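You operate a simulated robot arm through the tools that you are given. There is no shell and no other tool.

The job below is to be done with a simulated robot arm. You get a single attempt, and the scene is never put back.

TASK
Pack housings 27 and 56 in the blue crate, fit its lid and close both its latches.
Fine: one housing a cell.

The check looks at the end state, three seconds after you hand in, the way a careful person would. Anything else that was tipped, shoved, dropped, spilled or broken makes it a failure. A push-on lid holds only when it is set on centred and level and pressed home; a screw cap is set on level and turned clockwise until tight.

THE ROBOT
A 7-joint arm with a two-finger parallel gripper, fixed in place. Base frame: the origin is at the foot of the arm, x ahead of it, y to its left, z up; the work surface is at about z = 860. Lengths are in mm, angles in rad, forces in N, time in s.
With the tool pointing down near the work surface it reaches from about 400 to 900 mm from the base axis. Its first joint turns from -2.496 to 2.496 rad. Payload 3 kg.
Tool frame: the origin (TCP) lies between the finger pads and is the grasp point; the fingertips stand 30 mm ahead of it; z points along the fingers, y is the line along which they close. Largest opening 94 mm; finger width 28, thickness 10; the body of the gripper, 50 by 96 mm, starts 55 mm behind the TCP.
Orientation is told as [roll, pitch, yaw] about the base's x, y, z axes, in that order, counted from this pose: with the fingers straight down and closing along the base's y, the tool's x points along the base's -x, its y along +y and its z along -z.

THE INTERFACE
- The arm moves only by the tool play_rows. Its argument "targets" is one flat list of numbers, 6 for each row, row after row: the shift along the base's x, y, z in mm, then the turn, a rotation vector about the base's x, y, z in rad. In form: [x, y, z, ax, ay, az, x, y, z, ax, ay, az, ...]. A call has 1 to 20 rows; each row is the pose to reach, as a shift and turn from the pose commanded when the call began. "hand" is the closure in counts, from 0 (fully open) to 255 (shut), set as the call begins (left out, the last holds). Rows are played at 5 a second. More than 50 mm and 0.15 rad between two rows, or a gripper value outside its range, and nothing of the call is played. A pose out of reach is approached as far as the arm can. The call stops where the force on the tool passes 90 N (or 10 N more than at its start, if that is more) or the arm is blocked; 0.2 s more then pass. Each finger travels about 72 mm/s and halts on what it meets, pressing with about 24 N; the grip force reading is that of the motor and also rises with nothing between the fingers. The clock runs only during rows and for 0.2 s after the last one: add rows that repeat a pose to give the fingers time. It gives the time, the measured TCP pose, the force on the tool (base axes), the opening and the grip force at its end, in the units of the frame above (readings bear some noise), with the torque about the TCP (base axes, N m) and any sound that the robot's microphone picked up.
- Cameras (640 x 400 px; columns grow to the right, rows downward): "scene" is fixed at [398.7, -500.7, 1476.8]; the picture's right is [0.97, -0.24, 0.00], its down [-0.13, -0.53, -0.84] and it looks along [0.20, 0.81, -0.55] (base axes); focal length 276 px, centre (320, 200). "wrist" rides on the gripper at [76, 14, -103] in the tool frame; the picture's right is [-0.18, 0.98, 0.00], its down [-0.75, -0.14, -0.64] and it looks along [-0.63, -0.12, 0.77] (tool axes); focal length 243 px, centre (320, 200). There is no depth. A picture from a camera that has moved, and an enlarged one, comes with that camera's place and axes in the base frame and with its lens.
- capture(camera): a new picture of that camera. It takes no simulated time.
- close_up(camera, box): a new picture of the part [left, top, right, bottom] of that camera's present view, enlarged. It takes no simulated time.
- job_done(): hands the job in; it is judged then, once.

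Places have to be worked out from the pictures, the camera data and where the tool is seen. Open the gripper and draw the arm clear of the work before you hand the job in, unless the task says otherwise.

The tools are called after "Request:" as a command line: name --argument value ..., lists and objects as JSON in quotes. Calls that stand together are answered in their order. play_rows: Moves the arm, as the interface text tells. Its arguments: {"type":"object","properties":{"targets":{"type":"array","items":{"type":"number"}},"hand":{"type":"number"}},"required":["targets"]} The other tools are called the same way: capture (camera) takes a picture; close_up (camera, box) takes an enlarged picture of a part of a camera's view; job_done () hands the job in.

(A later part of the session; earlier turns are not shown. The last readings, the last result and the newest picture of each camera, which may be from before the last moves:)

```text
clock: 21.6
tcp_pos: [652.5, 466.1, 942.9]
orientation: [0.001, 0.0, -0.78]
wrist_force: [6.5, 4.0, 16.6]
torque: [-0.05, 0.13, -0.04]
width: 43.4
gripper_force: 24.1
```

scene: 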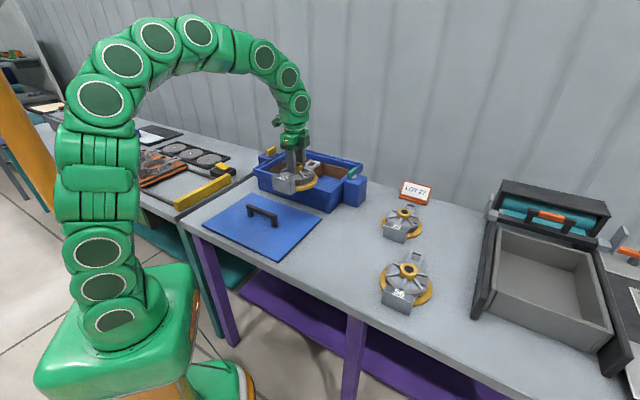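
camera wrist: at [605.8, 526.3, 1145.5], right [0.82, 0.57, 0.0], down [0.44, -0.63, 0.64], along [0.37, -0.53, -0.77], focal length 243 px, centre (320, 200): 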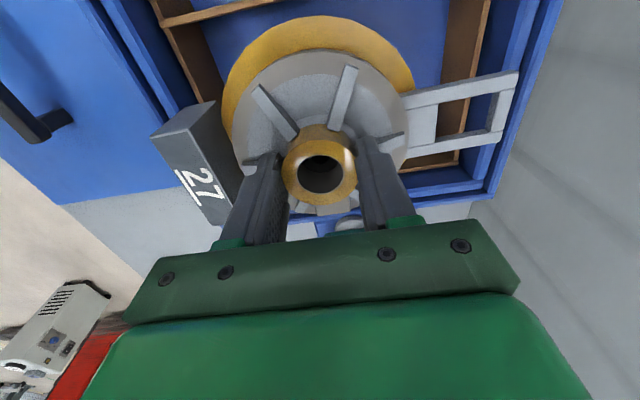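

The floor is reached (17 N up). I ease off 1 mm and open the fingers.

Request:
play_rows --targets '[0, 0, 1, 0, 0, 0, 0, 0, 1, 0, 0, 0]'

Request:
play_rows --targets '[0, 0, 0, 0, 0, 0, 0, 0, 0, 0, 0, 0, 0, 0, 0, 0, 0, 0, 0, 0, 0, 0, 0, 0]' --hand 75

Request:
close_up --camera "wrist" --box '[130, 0, 530, 240]'

```text
clock: 22.2
tcp_pos: [651.3, 465.8, 942.6]
orientation: [-0.002, 0.0, -0.782]
wrist_force: [1.0, -0.5, -0.6]
torque: [0.13, -0.32, 0.0]
width: 43.4
gripper_force: 24.6
```

```text
clock: 23.2
tcp_pos: [650.8, 465.2, 943.8]
orientation: [0.0, -0.001, -0.779]
wrist_force: [0.1, -0.5, 1.4]
torque: [0.05, -0.03, 0.01]
width: 66.4
gripper_force: 0.0
```

```text
1.60 times, centred on (330, 120) of wrist
camera zoom: at [608.1, 528.8, 1045.6], right [0.82, 0.57, 0.0], down [0.44, -0.63, 0.64], along [0.36, -0.53, -0.77], focal length 388 px, centre (304, 328)
```

zoom: 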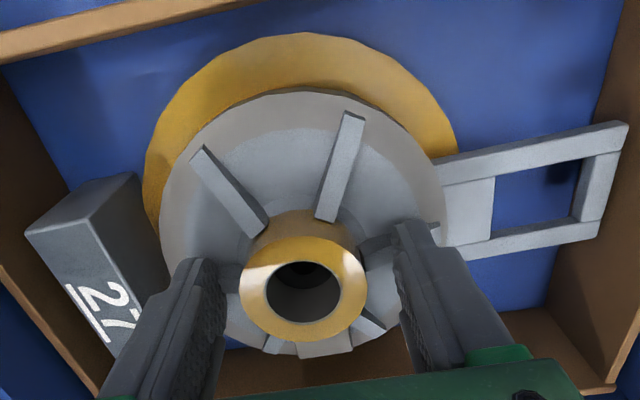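

Housing 27 is released and sits flat. I rise straight up and go to a viewing place over housing 56.

Request:
play_rows --targets '[0, 0, 20, 0, 0, 0, 0, 0, 55, 0, 0, 0, 0, 0, 95, 0, 0, 0, 0, 0, 135, 0, 0, 0, 0, -10, 155, 0, 0, 0, 5, -46, 157, 0, 0, 0, 11, -83, 157, 0, 0, 0, 17, -120, 157, 0, 0, 0, 23, -160, 157, 0, 0, 0, 29, -200, 157, 0, 0, 0, 35, -240, 157, 0, 0, 0, 41, -280, 157, 0, 0, 0, 47, -320, 157, 0, 0, 0, 53, -360, 157, 0, 0, 0, 59, -400, 157, 0, 0, 0, 65, -440, 157, 0, 0, 0, 71, -480, 157, 0, 0, 0, 74, -513, 157, 0, 0, 0, 74, -513, 157, 0, 0, 0]'

Request:
capture --camera "wrist"

Request:
close_up --camera "wrist" --box '[220, 20, 440, 200]'

Request:
close_up --camera "scene" --box '[245, 140, 375, 215]'

```text
clock: 27.2
tcp_pos: [726.3, -48.2, 1099.4]
orientation: [-0.001, 0.003, -0.781]
wrist_force: [-0.4, 0.0, -0.2]
torque: [-0.01, -0.01, -0.01]
width: 66.3
gripper_force: 0.0
```

```text
taken
camera wrist: at [683.2, 14.9, 1201.4], right [0.82, 0.57, 0.0], down [0.44, -0.63, 0.64], along [0.36, -0.53, -0.77], focal length 243 px, centre (320, 200)
```

wrist: 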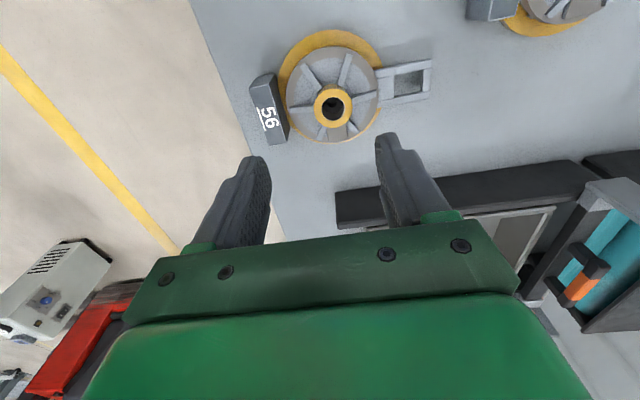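

```text
2.22 times, centred on (330, 110) of wrist
camera zoom: at [683.2, 14.9, 1201.4], right [0.82, 0.57, 0.0], down [0.44, -0.63, 0.64], along [0.36, -0.53, -0.77], focal length 539 px, centre (298, 400)
```

zoom: 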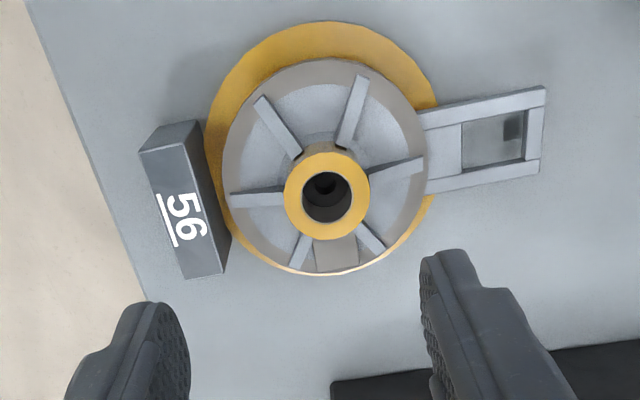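

```text
4.92 times, centred on (310, 178) of scene
camera zoom: at [398.7, -500.7, 1476.8], right [0.97, -0.24, 0.0], down [-0.13, -0.53, -0.84], along [0.2, 0.81, -0.55], focal length 1360 px, centre (369, 311)
```

zoom: 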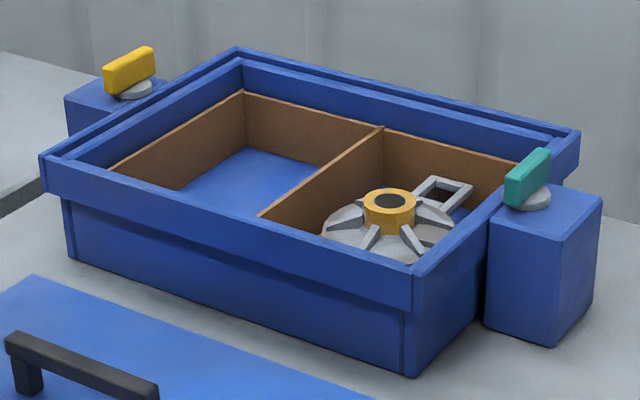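

Housing 27 sits well in its cell. Housing 56's boss is at about (751.7, -57.7) with its axis at 45°, so I come to 40 mm above it with the same turn.

Request:
play_rows --targets '[8, -3, -30, 0, 0, 0, 17, -6, -60, 0, 0, 0, 25, -9, -90, 0, 0, 0, 25, -9, -114, 0, 0, 0, 25, -9, -114, 0, 0, 0]' --hand 75

Request:
close_up --camera "wrist" --box '[220, 50, 420, 230]'

Request:
close_up --camera "scene" --box '[365, 225, 449, 309]'

```text
clock: 28.4
tcp_pos: [750.7, -56.2, 986.5]
orientation: [0.0, 0.0, -0.781]
wrist_force: [0.7, 0.6, -0.5]
torque: [0.0, 0.01, 0.01]
width: 66.3
gripper_force: 0.2
```

```text
2.22 times, centred on (320, 140) of wrist
camera zoom: at [706.9, 7.8, 1089.1], right [0.82, 0.57, 0.0], down [0.44, -0.63, 0.64], along [0.36, -0.53, -0.77], focal length 539 px, centre (320, 333)
```

zoom: 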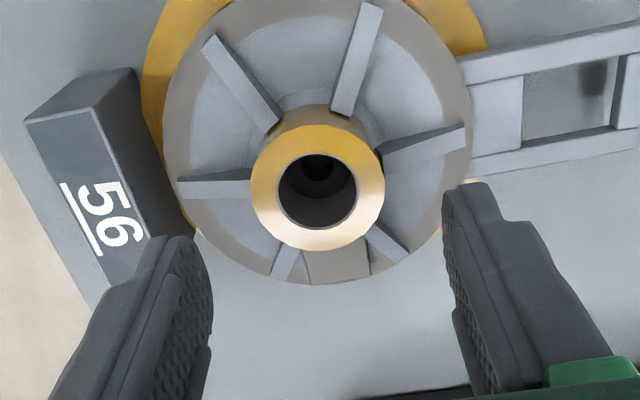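

```text
4.76 times, centred on (407, 267) of scene
camera zoom: at [398.7, -500.7, 1476.8], right [0.97, -0.24, 0.0], down [-0.13, -0.53, -0.84], along [0.2, 0.81, -0.55], focal length 1315 px, centre (-94, -119)
```

zoom: 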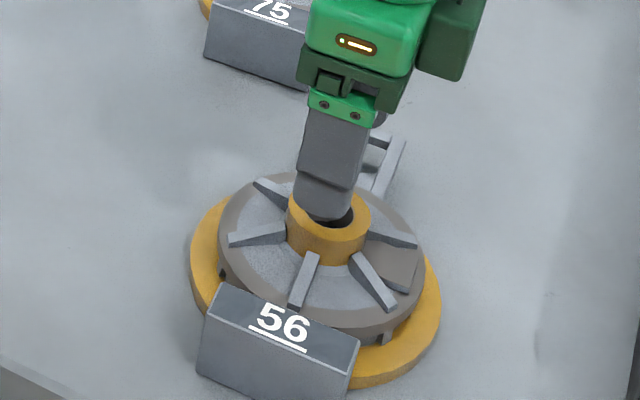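

The view matches the one I had over housing 27, with the boss within 1 mm of the tool axis. I go down to z≈935 as before.

Request:
play_rows --targets '[0, -0.5, -16, 0, 0, 0, 0, -0.5, -32, 0, 0, 0, 0, -0.5, -42, 0, 0, 0, 0, -0.5, -47, 0, 0, 0, 0, -0.5, -51, 0, 0, 0, 0, -0.5, -51, 0, 0, 0]' --hand 75

Request:
close_up --camera "wrist" --box '[230, 80, 410, 220]'

```text
clock: 29.8
tcp_pos: [749.2, -57.2, 935.8]
orientation: [0.001, 0.0, -0.781]
wrist_force: [0.4, -0.8, 0.3]
torque: [-0.02, 0.02, -0.02]
width: 66.7
gripper_force: 0.0
```

```text
2.86 times, centred on (320, 150) of wrist
camera zoom: at [706.8, 6.4, 1038.6], right [0.82, 0.57, 0.0], down [0.44, -0.63, 0.64], along [0.36, -0.53, -0.77], focal length 693 px, centre (320, 343)
```

zoom: 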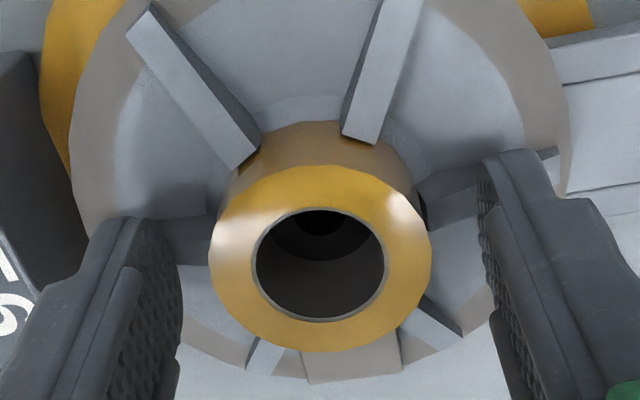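

The fingers straddle the boss; a 1 mm correction brings it to the pad middle, and then I close.

Request:
play_rows --targets '[-0.7, 1, -1, 0, 0, 0, -0.7, 1, -1, 0, 0, 0]' --hand 75

Request:
play_rows --targets '[0, 0, 0, 0, 0, 0, 0, 0, 0, 0, 0, 0, 0, 0, 0, 0, 0, 0, 0, 0, 0, 0, 0, 0, 0, 0, 0, 0, 0, 0]' --hand 255

Request:
play_rows --targets '[0, 0, 3, 0, 0, 0, 0, 0, 8, 0, 0, 0, 0, 0, 15, 0, 0, 0, 0, 0, 15, 0, 0, 0]'

Request:
close_up --camera "scene" --box '[365, 225, 449, 309]'

Request:
close_up --camera "wrist" --box '[130, 0, 530, 240]'

```text
clock: 30.4
tcp_pos: [749.9, -55.6, 934.1]
orientation: [0.001, 0.001, -0.781]
wrist_force: [0.2, 0.3, 0.5]
torque: [0.0, -0.02, 0.0]
width: 66.4
gripper_force: 0.1
```

```text
clock: 31.6
tcp_pos: [750.3, -55.5, 934.1]
orientation: [0.0, 0.001, -0.784]
wrist_force: [-1.3, -2.3, 3.0]
torque: [0.13, 0.01, 0.04]
width: 43.5
gripper_force: 23.9
```

```text
clock: 32.6
tcp_pos: [750.6, -55.8, 950.3]
orientation: [0.0, 0.0, -0.78]
wrist_force: [-0.5, -0.8, -5.4]
torque: [0.05, -0.08, 0.02]
width: 43.6
gripper_force: 24.2
```

```text
4.76 times, centred on (407, 267) of scene
camera zoom: at [398.7, -500.7, 1476.8], right [0.97, -0.24, 0.0], down [-0.13, -0.53, -0.84], along [0.2, 0.81, -0.55], focal length 1315 px, centre (-94, -119)
```

zoom: 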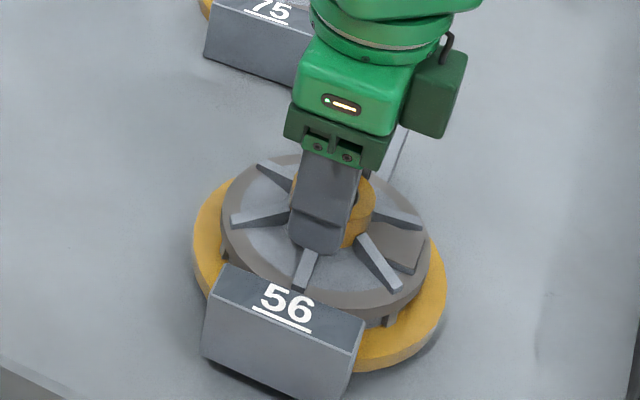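

```text
1.60 times, centred on (330, 120) of wrist
camera zoom: at [706.2, 7.3, 1051.9], right [0.82, 0.57, 0.0], down [0.44, -0.63, 0.64], along [0.36, -0.53, -0.77], focal length 388 px, centre (304, 328)
```

zoom: 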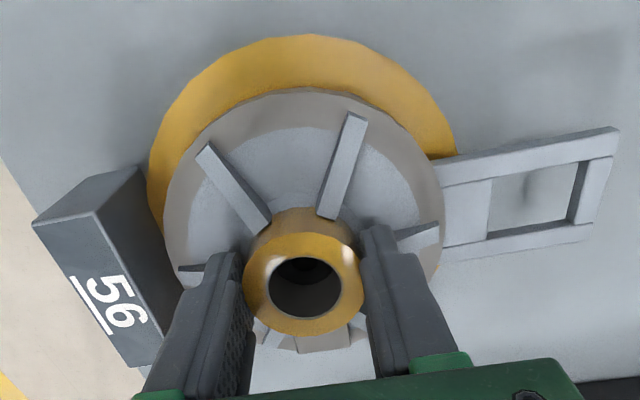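

Housing 56 is held level (5 N), turned about 1.4° clockwise compared with 27, so I'll add +0.022 rad to line it up. I lift to 1080 and carry it to the front of the crate.

Request:
play_rows --targets '[0, 0, 20, 0, 0, 0, 0, 0, 46, 0, 0, 0, 0, 0, 72, 0, 0, 0, 0, 0, 98, 0, 0, 0, 0, 0, 124, 0, 0, 0, -10, 17, 130, 0, 0, 0.002, -30, 52, 130, 0, 0, 0.004, -50, 87, 130, 0, 0, 0.006, -70, 121, 130, 0, 0, 0.008, -90, 156, 130, 0, 0, 0.01, -110, 190, 130, 0, 0, 0.012, -130, 225, 130, 0, 0, 0.014, -150, 260, 130, 0, 0, 0.016, -170, 294, 130, 0, 0, 0.018, -190, 329, 130, 0, 0, 0.02, -210, 363, 130, 0, 0, 0.021, -223, 386, 130, 0, 0, 0.022, -228, 394, 130, 0, 0, 0.022, -228, 394, 130, 0, 0, 0.022]'

Request:
play_rows --targets '[1, 18, 0, 0, 0, 0, 3, 55, 0, 0, 0, 0, 5, 92, 0, 0, 0, 0, 7, 130, 0, 0, 0, 0, 9, 168, 0, 0, 0, 0, 11, 205, 0, 0, 0, 0, 13, 232, 0, 0, 0, 0, 14, 242, 0, 0, 0, 0, 14, 242, 0, 0, 0, 0]'

Request:
capture --camera "wrist"

Request:
close_up --camera "wrist" --box '[130, 0, 530, 240]'

Request:
close_up --camera "scene" --box '[245, 120, 375, 215]'

```text
clock: 36.6
tcp_pos: [521.0, 339.9, 1078.3]
orientation: [0.0, 0.0, -0.76]
wrist_force: [0.2, -0.3, -4.5]
torque: [0.03, -0.06, -0.04]
width: 43.2
gripper_force: 24.1
```

```text
clock: 38.6
tcp_pos: [536.3, 578.8, 1079.6]
orientation: [-0.002, 0.0, -0.761]
wrist_force: [0.3, 1.0, -4.7]
torque: [0.06, -0.03, 0.01]
width: 43.6
gripper_force: 23.8
```

```text
taken
camera wrist: at [491.3, 641.5, 1181.7], right [0.81, 0.59, 0.0], down [0.45, -0.62, 0.64], along [0.38, -0.52, -0.77], focal length 243 px, centre (320, 200)
```

wrist: 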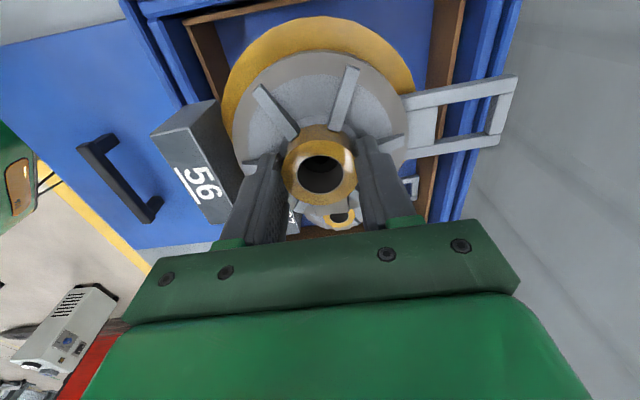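

```text
1.60 times, centred on (330, 120) of wrist
camera zoom: at [491.3, 641.5, 1181.7], right [0.81, 0.59, 0.0], down [0.45, -0.62, 0.64], along [0.38, -0.52, -0.77], focal length 388 px, centre (304, 328)
```

zoom: 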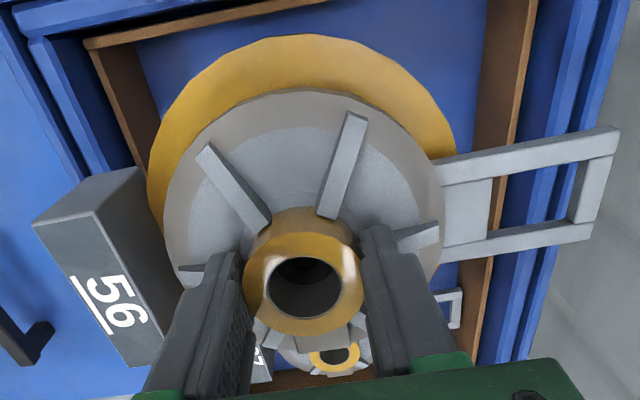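

```text
4.21 times, centred on (310, 168) of scene
camera zoom: at [398.7, -500.7, 1476.8], right [0.97, -0.24, 0.0], down [-0.13, -0.53, -0.84], along [0.2, 0.81, -0.55], focal length 1163 px, centre (362, 337)
```

zoom: 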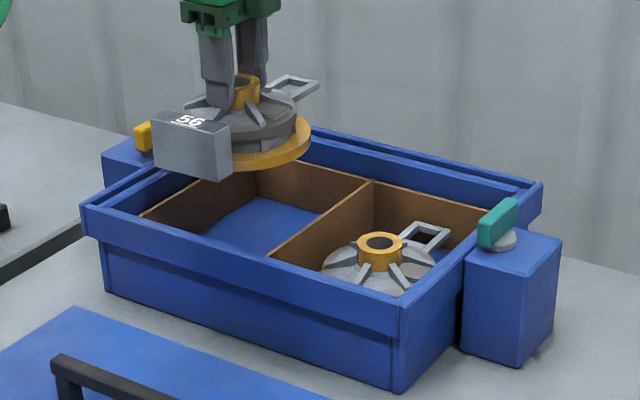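

The walls put this cell's centre at s≈800.3 and d≈-28.5, so I shift by about (+1.8, -0.7) mm and lower to wall-top level to compare.

Request:
play_rows --targets '[1.8, -0.7, -15, 0, 0, 0, 1.8, -0.7, -33, 0, 0, 0, 1.8, -0.7, -50, 0, 0, 0, 1.8, -0.7, -65, 0, 0, 0, 1.8, -0.7, -76, 0, 0, 0, 1.8, -0.7, -76, 0, 0, 0]'

Request:
close_up --camera "wrist" --box '[130, 0, 530, 240]'

Request:
close_up --camera "scene" --box '[245, 130, 345, 210]'

```text
clock: 40.0
tcp_pos: [537.4, 579.0, 1003.3]
orientation: [0.0, 0.0, -0.759]
wrist_force: [0.0, 0.3, -3.8]
torque: [0.03, -0.04, -0.02]
width: 43.6
gripper_force: 24.0
```

```text
1.60 times, centred on (330, 120) of wrist
camera zoom: at [493.1, 641.6, 1105.4], right [0.81, 0.59, 0.0], down [0.45, -0.62, 0.64], along [0.38, -0.52, -0.77], focal length 388 px, centre (304, 328)
```

zoom: 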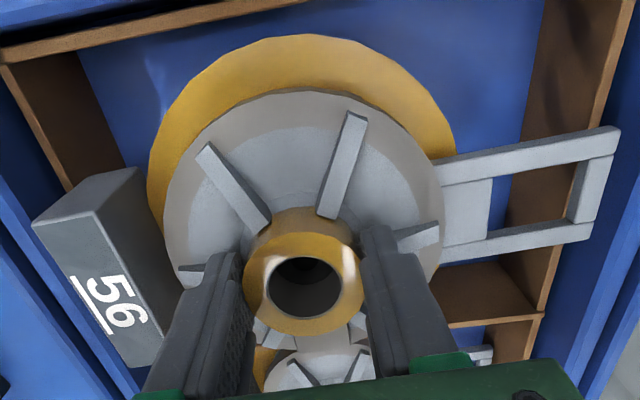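

```text
5.00 times, centred on (295, 170) of scene
camera zoom: at [398.7, -500.7, 1476.8], right [0.97, -0.24, 0.0], down [-0.13, -0.53, -0.84], along [0.2, 0.81, -0.55], focal length 1381 px, centre (445, 350)
```

zoom: 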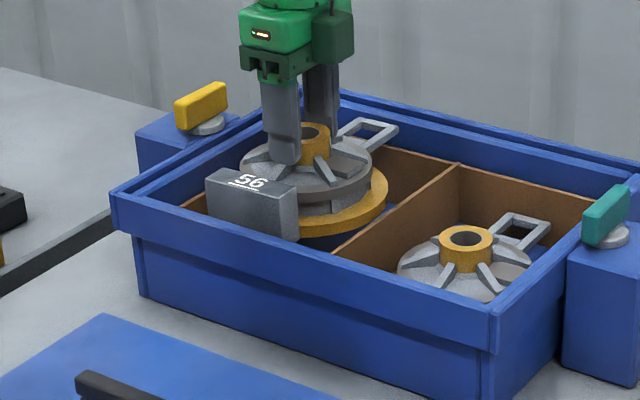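

Gaps are about 8 mm at the label, 7 mm at the lug, and at least 8 mm sideways. I lower the housing to just above the floor (contact expected at z≈943).

Request:
play_rows --targets '[0.4, -0.4, -14, 0, 0, 0, 0.4, -0.4, -28, 0, 0, 0, 0.4, -0.4, -42, 0, 0, 0, 0.4, -0.4, -54, 0, 0, 0, 0.4, -0.4, -54, 0, 0, 0]'

Request:
close_up --camera "wrist" --box '[130, 0, 530, 240]'

```text
clock: 41.2
tcp_pos: [538.4, 579.2, 949.0]
orientation: [0.0, 0.0, -0.759]
wrist_force: [0.0, -0.3, -4.9]
torque: [0.09, -0.06, 0.0]
width: 43.5
gripper_force: 24.4
```

```text
1.60 times, centred on (330, 120) of wrist
camera zoom: at [493.8, 641.2, 1052.0], right [0.81, 0.59, 0.0], down [0.45, -0.62, 0.64], along [0.38, -0.52, -0.77], focal length 388 px, centre (304, 328)
```

zoom: 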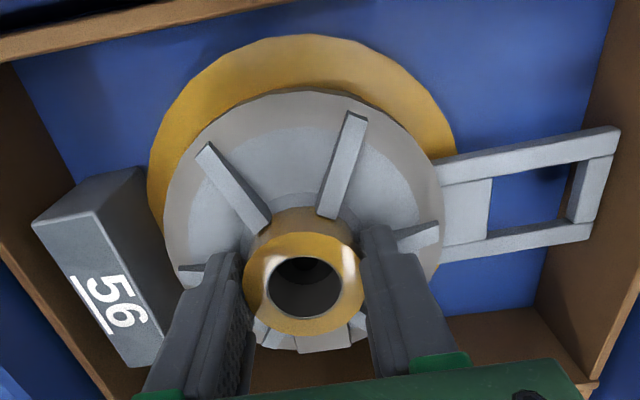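

The fit looks even on all sides. I lower the last few millimetres to the floor, ease off and release.

Request:
play_rows --targets '[0, 0, -2, 0, 0, 0, 0, 0, -4, 0, 0, 0, 0, 0, -6, 0, 0, 0, 0, 0, -6, 0, 0, 0]'

```text
clock: 42.2
tcp_pos: [538.0, 580.2, 944.5]
orientation: [0.002, 0.0, -0.759]
wrist_force: [5.8, 5.4, 14.6]
torque: [-0.01, -0.01, 0.0]
width: 43.8
gripper_force: 24.5
```

Request:
play_rows --targets '[0, 0, 1, 0, 0, 0, 0, 0, 1, 0, 0, 0]'

Request:
play_rows --targets '[0, 0, 0, 0, 0, 0, 0, 0, 0, 0, 0, 0, 0, 0, 0, 0, 0, 0, 0, 0, 0, 0, 0, 0]' --hand 75

Request:
close_up --camera "wrist" --box '[130, 0, 530, 240]'

```text
clock: 42.8
tcp_pos: [539.1, 579.1, 943.0]
orientation: [-0.002, 0.001, -0.759]
wrist_force: [2.6, 0.7, 5.1]
torque: [0.26, -0.16, -0.02]
width: 43.2
gripper_force: 24.7
```

```text
clock: 43.8
tcp_pos: [538.4, 578.0, 944.0]
orientation: [0.001, -0.001, -0.759]
wrist_force: [-0.2, -0.6, 0.1]
torque: [0.03, 0.01, -0.02]
width: 66.7
gripper_force: 0.0
```

```text
1.60 times, centred on (330, 120) of wrist
camera zoom: at [493.6, 641.4, 1046.5], right [0.81, 0.59, 0.0], down [0.45, -0.62, 0.64], along [0.38, -0.52, -0.77], focal length 388 px, centre (304, 328)
```

zoom: 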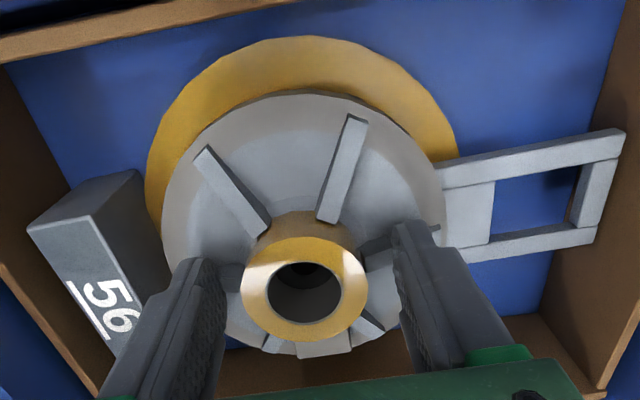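

Both housings are packed. I rise and go over the lid to measure its handle and edges.

Request:
play_rows --targets '[0, 0, 20, 0, 0, 0, 0, 0, 55, 0, 0, 0, 0, 0, 95, 0, 0, 0, 0, 0, 135, 0, 0, 0, 0, -8, 157, 0, 0, -0.002, -15, -35, 160, 0, 0, -0.005, -34, -68, 162, 0, 0, -0.01, -53, -101, 165, 0, 0, -0.014, -72, -135, 168, 0, 0, -0.018, -91, -168, 171, 0, 0, -0.022, -110, -201, 174, 0, 0, -0.025, -129, -234, 177, 0, 0, -0.026, -148, -265, 177, 0, 0, -0.026, -152, -272, 177, 0, 0, -0.026, -152, -272, 177, 0, 0, -0.026]' --hand 75

Request:
capture --camera "wrist"

Request:
close_up --camera "scene" --box '[245, 135, 375, 215]'

Request:
close_up --camera "scene" --box '[190, 180, 330, 270]'

```text
clock: 47.0
tcp_pos: [386.8, 307.1, 1120.5]
orientation: [0.0, 0.0, -0.785]
wrist_force: [0.0, 0.0, 0.1]
torque: [-0.02, 0.0, -0.01]
width: 66.3
gripper_force: 0.1
```

```text
taken
camera wrist: at [343.3, 371.1, 1223.4], right [0.82, 0.57, 0.0], down [0.43, -0.63, 0.64], along [0.36, -0.53, -0.77], focal length 243 px, centre (320, 200)
```

wrist: 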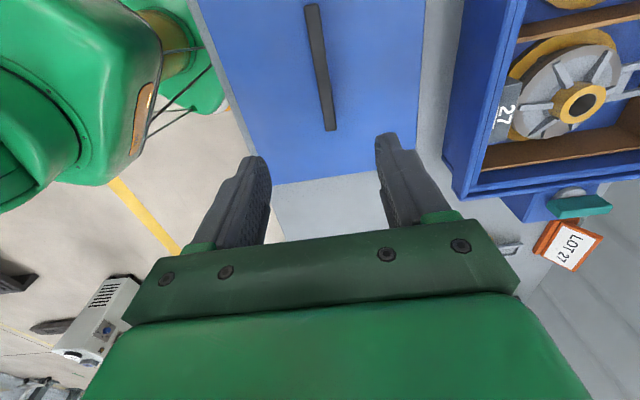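

```text
4.92 times, centred on (310, 175) of scene
camera zoom: at [398.7, -500.7, 1476.8], right [0.97, -0.24, 0.0], down [-0.13, -0.53, -0.84], along [0.2, 0.81, -0.55], focal length 1360 px, centre (369, 323)
```

zoom: 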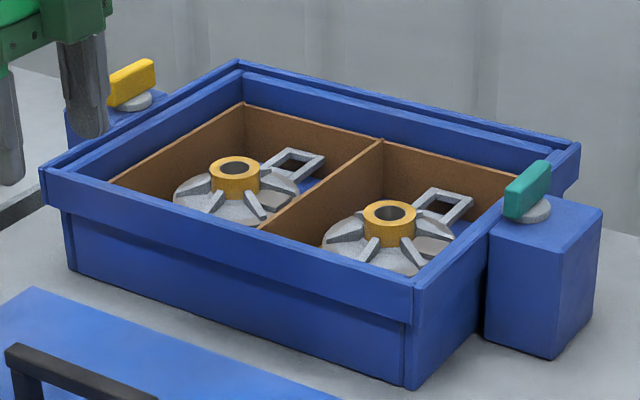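

```text
4.44 times, centred on (260, 225) of scene
camera zoom: at [398.7, -500.7, 1476.8], right [0.97, -0.24, 0.0], down [-0.13, -0.53, -0.84], along [0.2, 0.81, -0.55], focal length 1228 px, centre (587, 89)
```

zoom: 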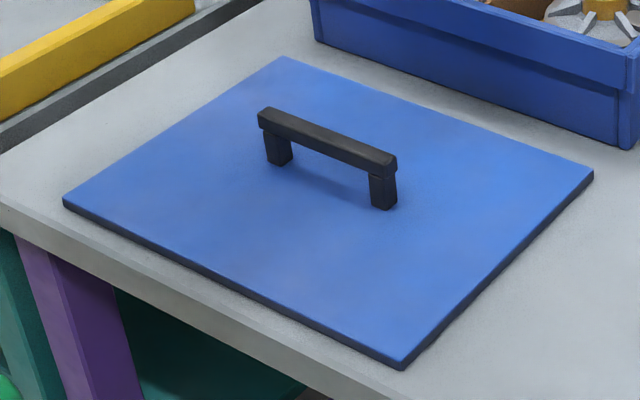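

The handle bar is visible near the picture top. I back off a little and go a bit higher so that the whole lid and the crate's near side show.

Request:
play_rows --targets '[-12, 20, 15, 0, 0, 0, -25, 40, 30, 0, 0, 0, -37, 60, 45, 0, 0, 0, -45, 80, 50, 0, 0, 0, -45, 80, 50, 0, 0, 0]'

Request:
capture --camera "wrist"

Request:
close_up --camera "wrist" --box '[180, 0, 460, 190]'

Request:
close_up --camera "wrist" --box '[270, 20, 370, 150]'

```text
clock: 48.2
tcp_pos: [342.2, 387.7, 1169.0]
orientation: [-0.003, 0.004, -0.788]
wrist_force: [0.0, -0.1, 0.0]
torque: [0.0, 0.02, 0.01]
width: 66.5
gripper_force: 0.1
```

```text
taken
camera wrist: at [299.5, 451.6, 1272.0], right [0.83, 0.56, 0.0], down [0.44, -0.63, 0.64], along [0.36, -0.53, -0.77], focal length 243 px, centre (320, 200)
```

wrist: 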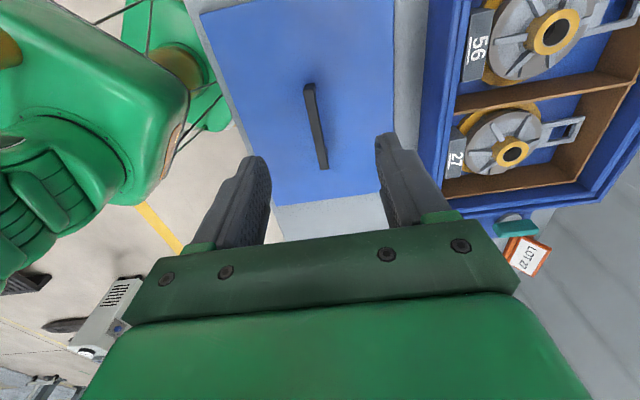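

```text
2.11 times, centred on (320, 95) of wrist
camera zoom: at [299.5, 451.6, 1272.0], right [0.83, 0.56, 0.0], down [0.44, -0.63, 0.64], along [0.36, -0.53, -0.77], focal length 511 px, centre (320, 421)
```

zoom: 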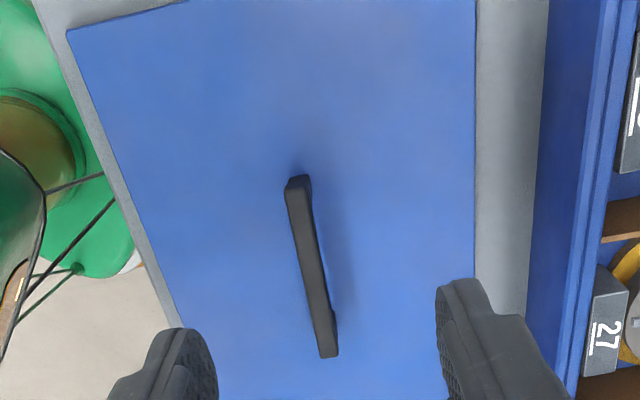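

```text
3.08 times, centred on (320, 85) of wrist
camera zoom: at [299.5, 451.6, 1272.0], right [0.83, 0.56, 0.0], down [0.44, -0.63, 0.64], along [0.36, -0.53, -0.77], focal length 746 px, centre (320, 554)
```

zoom: 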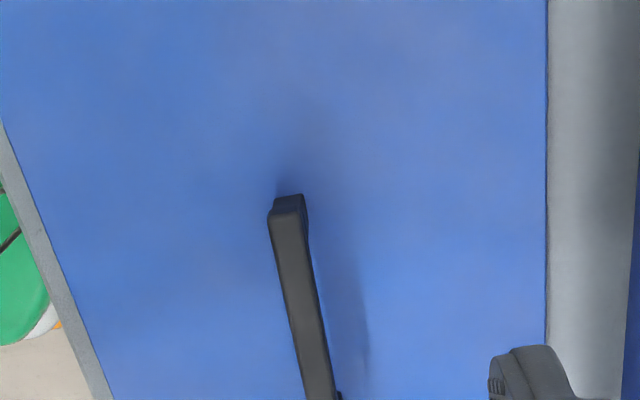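

The handle is centred on the lid at about (389, 314), top z≈912, bar direction about -46°. Before moving the lid I want the crate's rim measured well, using the two placed bosses (whose positions I know from the arm) as references. I close the fingers to clear the view and look from above.

Request:
play_rows --targets '[17, 7, 5, 0, 0, 0.131, 34, 15, 10, 0, 0, 0.262, 51, 22, 15, 0, 0, 0.393, 69, 30, 19, 0, 0, 0.524, 86, 37, 24, 0, 0, 0.655, 103, 45, 29, 0, 0, 0.786, 120, 52, 34, 0, 0, 0.917, 137, 60, 39, 0, 0, 1.048, 154, 67, 43, 0, 0, 1.179, 172, 75, 46, 0, 0, 1.31, 189, 82, 48, 0, 0, 1.441, 204, 90, 50, 0, 0, 1.572, 204, 90, 50, 0, 0, 1.572]' --hand 255

Request:
capture --camera "wrist"

Request:
close_up --camera "wrist" --box '[160, 0, 320, 100]'

Request:
close_up --camera "wrist" --box '[320, 0, 480, 100]'

Request:
close_up --camera "wrist" --box '[160, 100, 320, 200]'

Request:
close_up --camera "wrist" --box '[320, 100, 480, 200]'

```text
clock: 51.0
tcp_pos: [546.2, 479.2, 1220.5]
orientation: [0.0, 0.0, 0.788]
wrist_force: [0.4, -0.6, -0.4]
torque: [-0.02, 0.01, -0.01]
width: 0.0
gripper_force: 23.8
```

```text
taken
camera wrist: at [481.7, 433.7, 1322.9], right [-0.57, 0.82, 0.0], down [0.63, 0.44, 0.64], along [0.53, 0.36, -0.77], focal length 243 px, centre (320, 200)
```

wrist: 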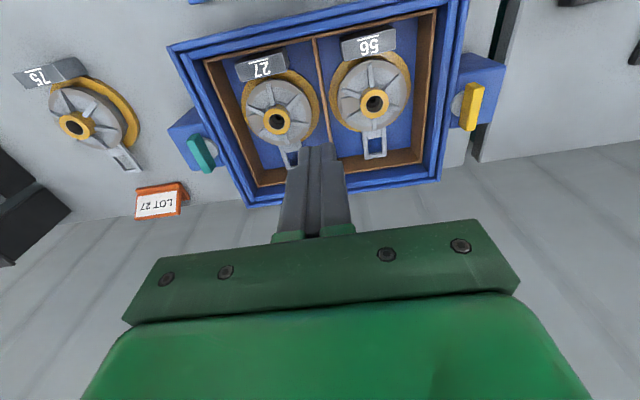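

```text
4.00 times, centred on (240, 50) of wrist
camera zoom: at [481.7, 433.7, 1322.9], right [-0.57, 0.82, 0.0], down [0.63, 0.44, 0.64], along [0.53, 0.36, -0.77], focal length 970 px, centre (640, 800)
```

zoom: 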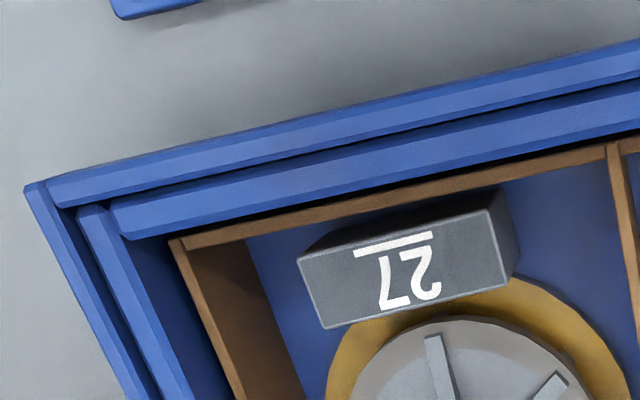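

```text
4.00 times, centred on (400, 50) of wrist
camera zoom: at [481.7, 433.7, 1322.9], right [-0.57, 0.82, 0.0], down [0.63, 0.44, 0.64], along [0.53, 0.36, -0.77], focal length 970 px, centre (0, 800)
```

zoom: 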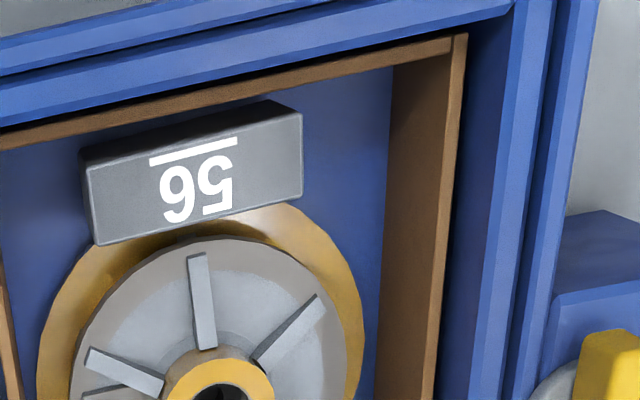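

```text
4.00 times, centred on (240, 150) of wrist
camera zoom: at [481.7, 433.7, 1322.9], right [-0.57, 0.82, 0.0], down [0.63, 0.44, 0.64], along [0.53, 0.36, -0.77], focal length 970 px, centre (640, 400)
```

zoom: 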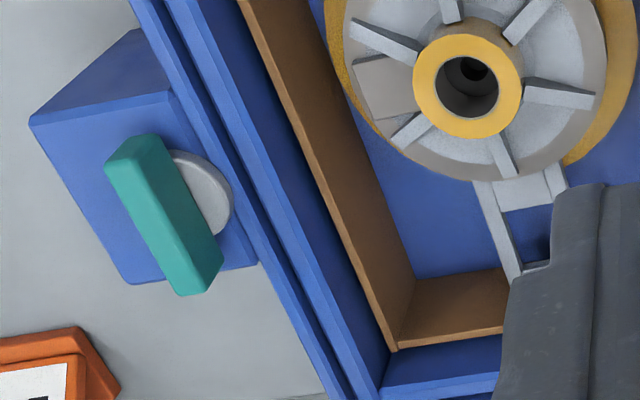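

```text
4.00 times, centred on (400, 150) of wrist
camera zoom: at [481.7, 433.7, 1322.9], right [-0.57, 0.82, 0.0], down [0.63, 0.44, 0.64], along [0.53, 0.36, -0.77], focal length 970 px, centre (0, 400)
```

zoom: 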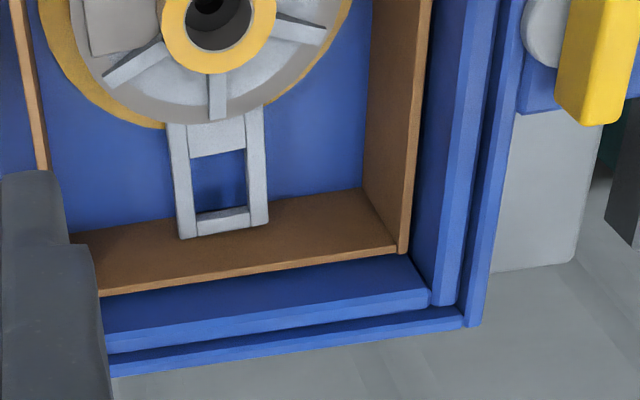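

The bosses agree with the arm within about 1–2 mm, so this view is trustworthy. I take tight zooms at the middle of each rim side to get the lid seat's edges.

Request:
close_up --camera "wrist" --box '[190, 90, 238, 120]'

Request:
close_up --camera "wrist" --box '[424, 50, 472, 80]'

Request:
close_up --camera "wrist" --box '[290, 15, 338, 45]'

Request:
close_up --camera "wrist" --box '[360, 160, 408, 190]'

Request:
close_up --camera "scene" --box '[325, 175, 365, 205]'

```text
13.33 times, centred on (214, 105) of wrist
camera zoom: at [481.7, 433.7, 1322.9], right [-0.57, 0.82, 0.0], down [0.63, 0.44, 0.64], along [0.53, 0.36, -0.77], focal length 3235 px, centre (1733, 1467)
```

zoom: 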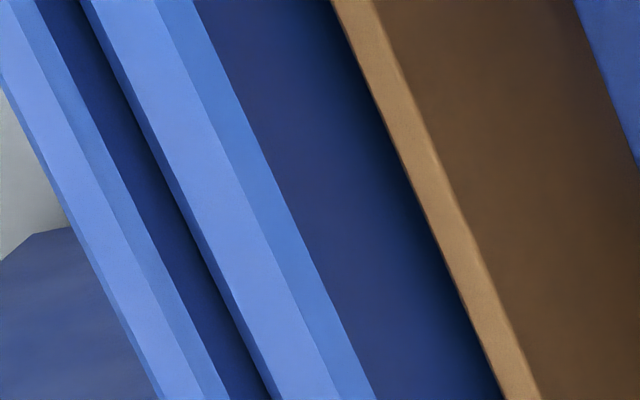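

```text
13.33 times, centred on (448, 65) of wrist
camera zoom: at [481.7, 433.7, 1322.9], right [-0.57, 0.82, 0.0], down [0.63, 0.44, 0.64], along [0.53, 0.36, -0.77], focal length 3235 px, centre (-1387, 2000)
```

zoom: 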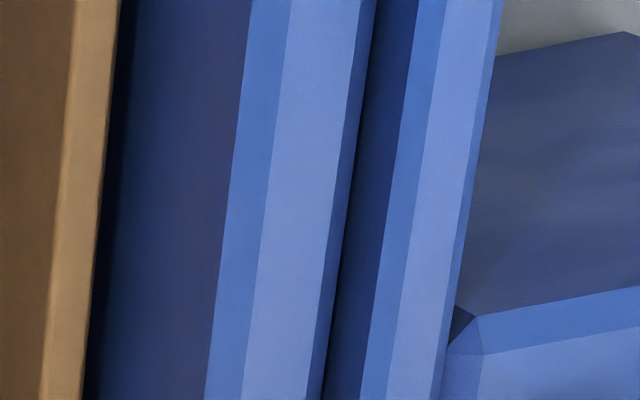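

```text
13.33 times, centred on (314, 30) of wrist
camera zoom: at [481.7, 433.7, 1322.9], right [-0.57, 0.82, 0.0], down [0.63, 0.44, 0.64], along [0.53, 0.36, -0.77], focal length 3235 px, centre (400, 2467)
```

zoom: 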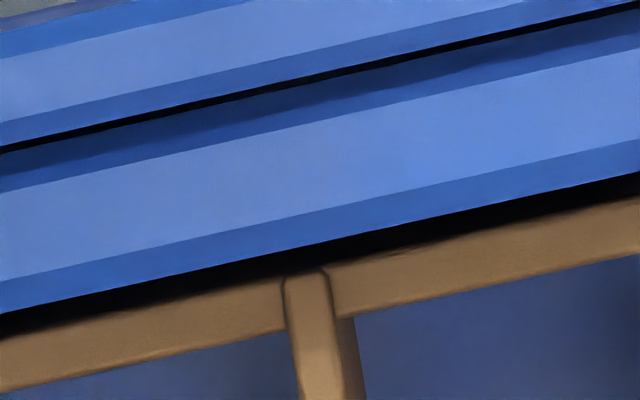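

```text
13.33 times, centred on (384, 175) of wrist
camera zoom: at [481.7, 433.7, 1322.9], right [-0.57, 0.82, 0.0], down [0.63, 0.44, 0.64], along [0.53, 0.36, -0.77], focal length 3235 px, centre (-533, 533)
```

zoom: 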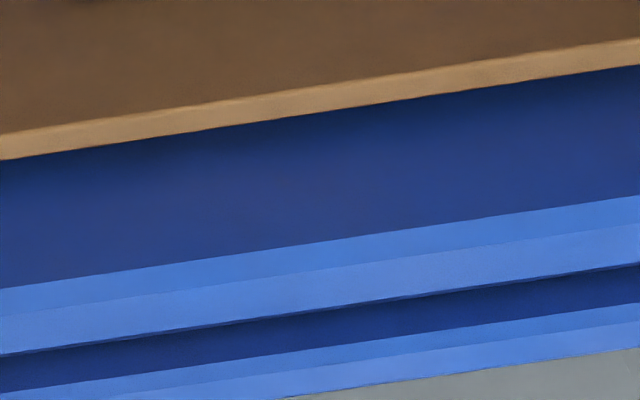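

```text
13.33 times, centred on (345, 190) of scene
camera zoom: at [398.7, -500.7, 1476.8], right [0.97, -0.24, 0.0], down [-0.13, -0.53, -0.84], along [0.2, 0.81, -0.55], focal length 3683 px, centre (-13, 333)
```

zoom: 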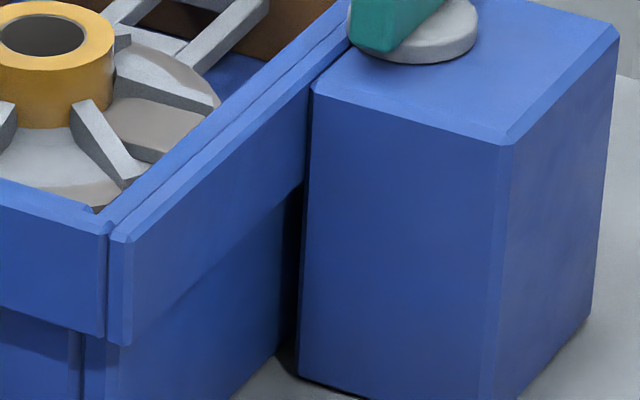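

The lid seat measures about 352 × 264 mm, centred near (600.7, 530.3), with its axis at about -45°. Now I go over the lid handle at about -46° with the fingers half open.

Request:
play_rows --targets '[-13, -13, -17, 0, 0, -0.132, -26, -27, -35, 0, 0, -0.265, -40, -40, -52, 0, 0, -0.397, -53, -54, -70, 0, 0, -0.529, -66, -67, -87, 0, 0, -0.662, -79, -81, -105, 0, 0, -0.794, -93, -94, -122, 0, 0, -0.926, -106, -107, -140, 0, 0, -1.059, -119, -121, -157, 0, 0, -1.191, -132, -134, -175, 0, 0, -1.323, -146, -148, -192, 0, 0, -1.456, -159, -163, -210, 0, 0, -1.588, -159, -163, -210, 0, 0, -1.588]' --hand 110

Request:
capture --camera "wrist"

Request:
close_up --camera "wrist" --box '[250, 20, 390, 200]'

Request:
close_up --camera "scene" --box '[225, 165, 305, 245]'

```text
clock: 53.8
tcp_pos: [387.3, 315.1, 1011.3]
orientation: [0.0, -0.001, -0.802]
wrist_force: [-0.1, -0.8, 0.4]
torque: [0.0, 0.02, -0.03]
width: 53.5
gripper_force: 0.0
```

```text
taken
camera wrist: at [344.7, 379.6, 1114.3], right [0.83, 0.55, 0.0], down [0.42, -0.64, 0.64], along [0.35, -0.54, -0.77], focal length 243 px, centre (320, 200)
```

wrist: 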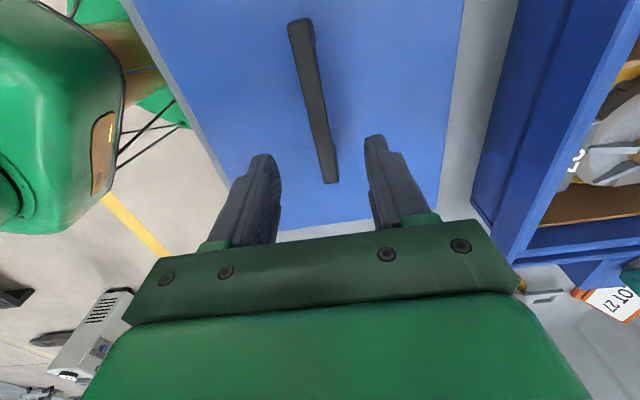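

```text
2.22 times, centred on (320, 110) of wrist
camera zoom: at [344.7, 379.6, 1114.3], right [0.83, 0.55, 0.0], down [0.42, -0.64, 0.64], along [0.35, -0.54, -0.77], focal length 539 px, centre (320, 400)
```

zoom: 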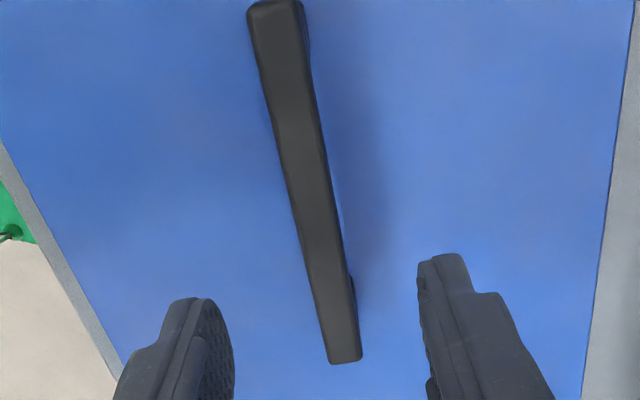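

```text
5.00 times, centred on (265, 205) of scene
camera zoom: at [398.7, -500.7, 1476.8], right [0.97, -0.24, 0.0], down [-0.13, -0.53, -0.84], along [0.2, 0.81, -0.55], focal length 1381 px, centre (595, 175)
```

zoom: 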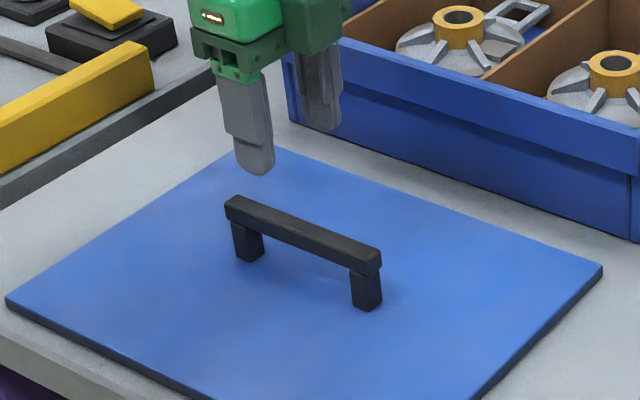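

The bar's middle is at (388, 312.5), pointing -45.9°, which matches the tool's turn. I shift by (0.7, -2.7) and go down so that the bar lies between the pads.

Request:
play_rows --targets '[0.7, -2.7, -20, 0, 0, 0, 0.7, -2.7, -42, 0, 0, 0, 0.7, -2.7, -64, 0, 0, 0, 0.7, -2.7, -82, 0, 0, 0, 0.7, -2.7, -95, 0, 0, 0, 0.7, -2.7, -102, 0, 0, 0, 0.7, -2.7, -102, 0, 0, 0]' --hand 110

Request:
close_up --camera "wrist" --box '[220, 20, 420, 230]'

Request:
close_up --camera "scene" --box '[225, 165, 305, 245]'

```text
clock: 55.4
tcp_pos: [386.7, 313.3, 908.5]
orientation: [0.001, -0.001, -0.801]
wrist_force: [-1.0, 0.7, 0.2]
torque: [-0.02, 0.02, 0.03]
width: 53.5
gripper_force: 0.1
```

```text
1.90 times, centred on (320, 125) of wrist
camera zoom: at [344.8, 376.3, 1011.4], right [0.83, 0.55, 0.0], down [0.42, -0.64, 0.64], along [0.35, -0.54, -0.77], focal length 462 px, centre (320, 343)
```

zoom: 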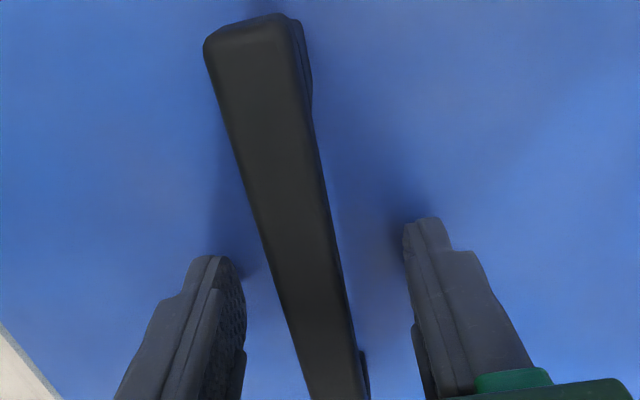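

```text
5.00 times, centred on (265, 205) of scene
camera zoom: at [398.7, -500.7, 1476.8], right [0.97, -0.24, 0.0], down [-0.13, -0.53, -0.84], along [0.2, 0.81, -0.55], focal length 1381 px, centre (595, 175)
```

zoom: 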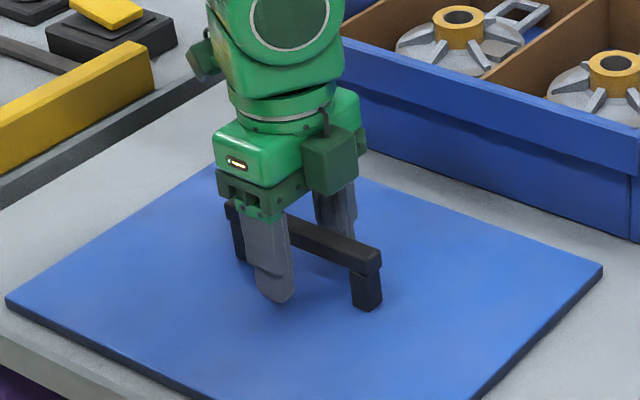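

The bar lies between the fingers with no contact. I close on it and make a small test lift.

Request:
play_rows --targets '[0, 0, 0, 0, 0, 0, 0, 0, 0, 0, 0, 0, 0, 0, 0, 0, 0, 0, 0, 0, 0, 0, 0, 0, 0, 0, 0, 0, 0, 0, 0, 0, 0, 0, 0, 0]' --hand 255

Request:
play_rows --targets '[0, 0, 2, 0, 0, 0, 0, 0, 5, 0, 0, 0, 0, 0, 10, 0, 0, 0, 0, 0, 10, 0, 0, 0]'

Request:
capture --camera "wrist"

Request:
close_up --camera "scene" --box '[190, 170, 330, 270]'

```text
clock: 56.8
tcp_pos: [386.5, 312.8, 907.6]
orientation: [0.001, 0.001, -0.8]
wrist_force: [0.6, -0.4, 3.2]
torque: [-0.03, -0.09, 0.53]
width: 20.6
gripper_force: 23.8
```

```text
clock: 57.8
tcp_pos: [387.6, 312.2, 919.6]
orientation: [0.0, 0.001, -0.8]
wrist_force: [0.6, -0.6, -3.5]
torque: [0.0, -0.01, 0.01]
width: 20.5
gripper_force: 23.6
```

```text
taken
camera wrist: at [345.0, 376.0, 1021.8], right [0.83, 0.55, 0.0], down [0.42, -0.64, 0.64], along [0.35, -0.54, -0.77], focal length 243 px, centre (320, 200)
```

wrist: 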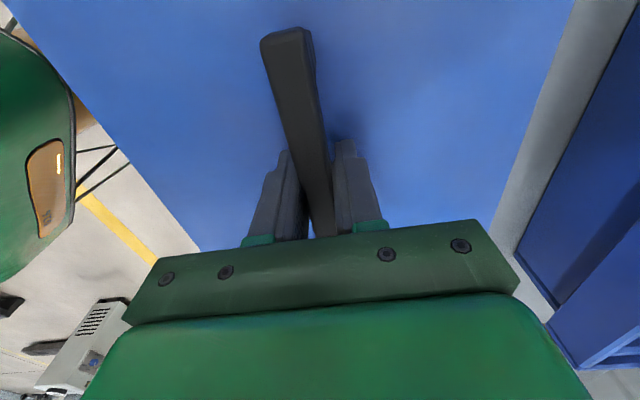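

```text
4.00 times, centred on (260, 220) of scene
camera zoom: at [398.7, -500.7, 1476.8], right [0.97, -0.24, 0.0], down [-0.13, -0.53, -0.84], along [0.2, 0.81, -0.55], focal length 1105 px, centre (560, 120)
```

zoom: 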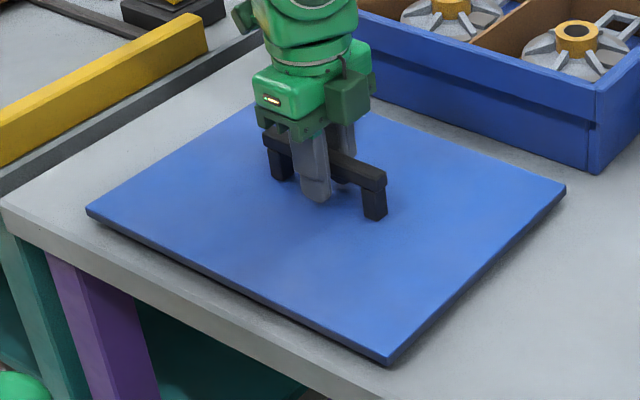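

The lid is held (20.5 mm bar, 3.5 N) and level. I lift it to z≈1070 and carry it straight over the front wall to above the crate.

Request:
play_rows --targets '[0, 0, 15, 0, 0, 0, 0, 0, 40, 0, 0, 0, 0, 0, 65, 0, 0, 0, 0, 0, 90, 0, 0, 0, 0, 0, 115, 0, 0, 0, 0, 0, 140, 0, 0, 0, 3, 3, 150, 0, 0, 0.001, 20, 21, 150, 0, 0, 0.002, 45, 47, 150, 0, 0, 0.003, 70, 72, 150, 0, 0, 0.004, 95, 98, 150, 0, 0, 0.005, 120, 124, 150, 0, 0, 0.006, 145, 150, 150, 0, 0, 0.007, 170, 176, 150, 0, 0, 0.008, 193, 200, 150, 0, 0, 0.009, 207, 214, 150, 0, 0, 0.01, 212, 219, 150, 0, 0, 0.01, 212, 219, 150, 0, 0, 0.01]'

Request:
capture --camera "wrist"

Request:
close_up --camera "scene" --box '[235, 110, 385, 215]'

```text
clock: 61.6
tcp_pos: [600.2, 532.0, 1068.0]
orientation: [0.001, -0.002, -0.792]
wrist_force: [-0.2, 0.7, -4.8]
torque: [-0.02, -0.01, -0.01]
width: 20.3
gripper_force: 24.1
```

```text
taken
camera wrist: at [557.4, 595.7, 1170.7], right [0.83, 0.56, 0.0], down [0.43, -0.64, 0.64], along [0.36, -0.53, -0.77], focal length 243 px, centre (320, 200)
```

wrist: 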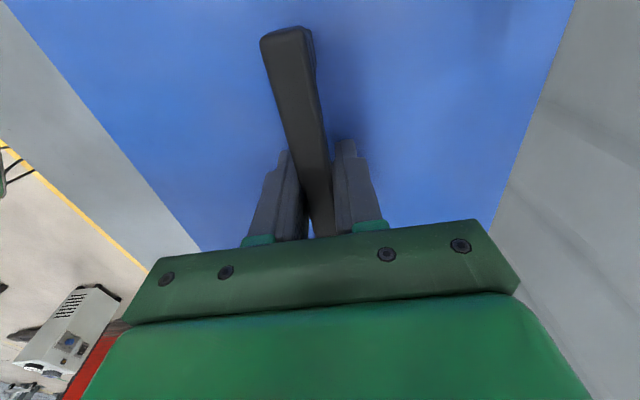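

```text
3.81 times, centred on (310, 162) of scene
camera zoom: at [398.7, -500.7, 1476.8], right [0.97, -0.24, 0.0], down [-0.13, -0.53, -0.84], along [0.2, 0.81, -0.55], focal length 1052 px, centre (358, 343)
```

zoom: 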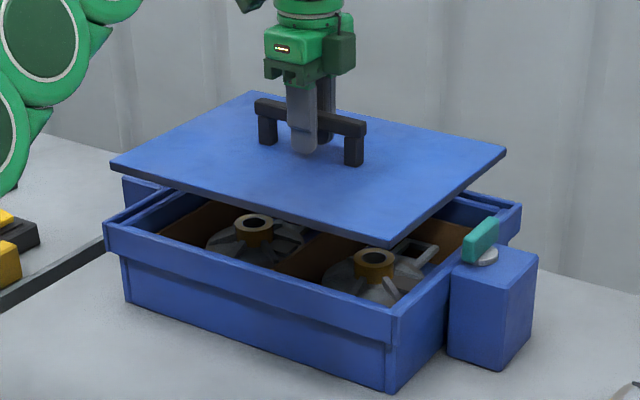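

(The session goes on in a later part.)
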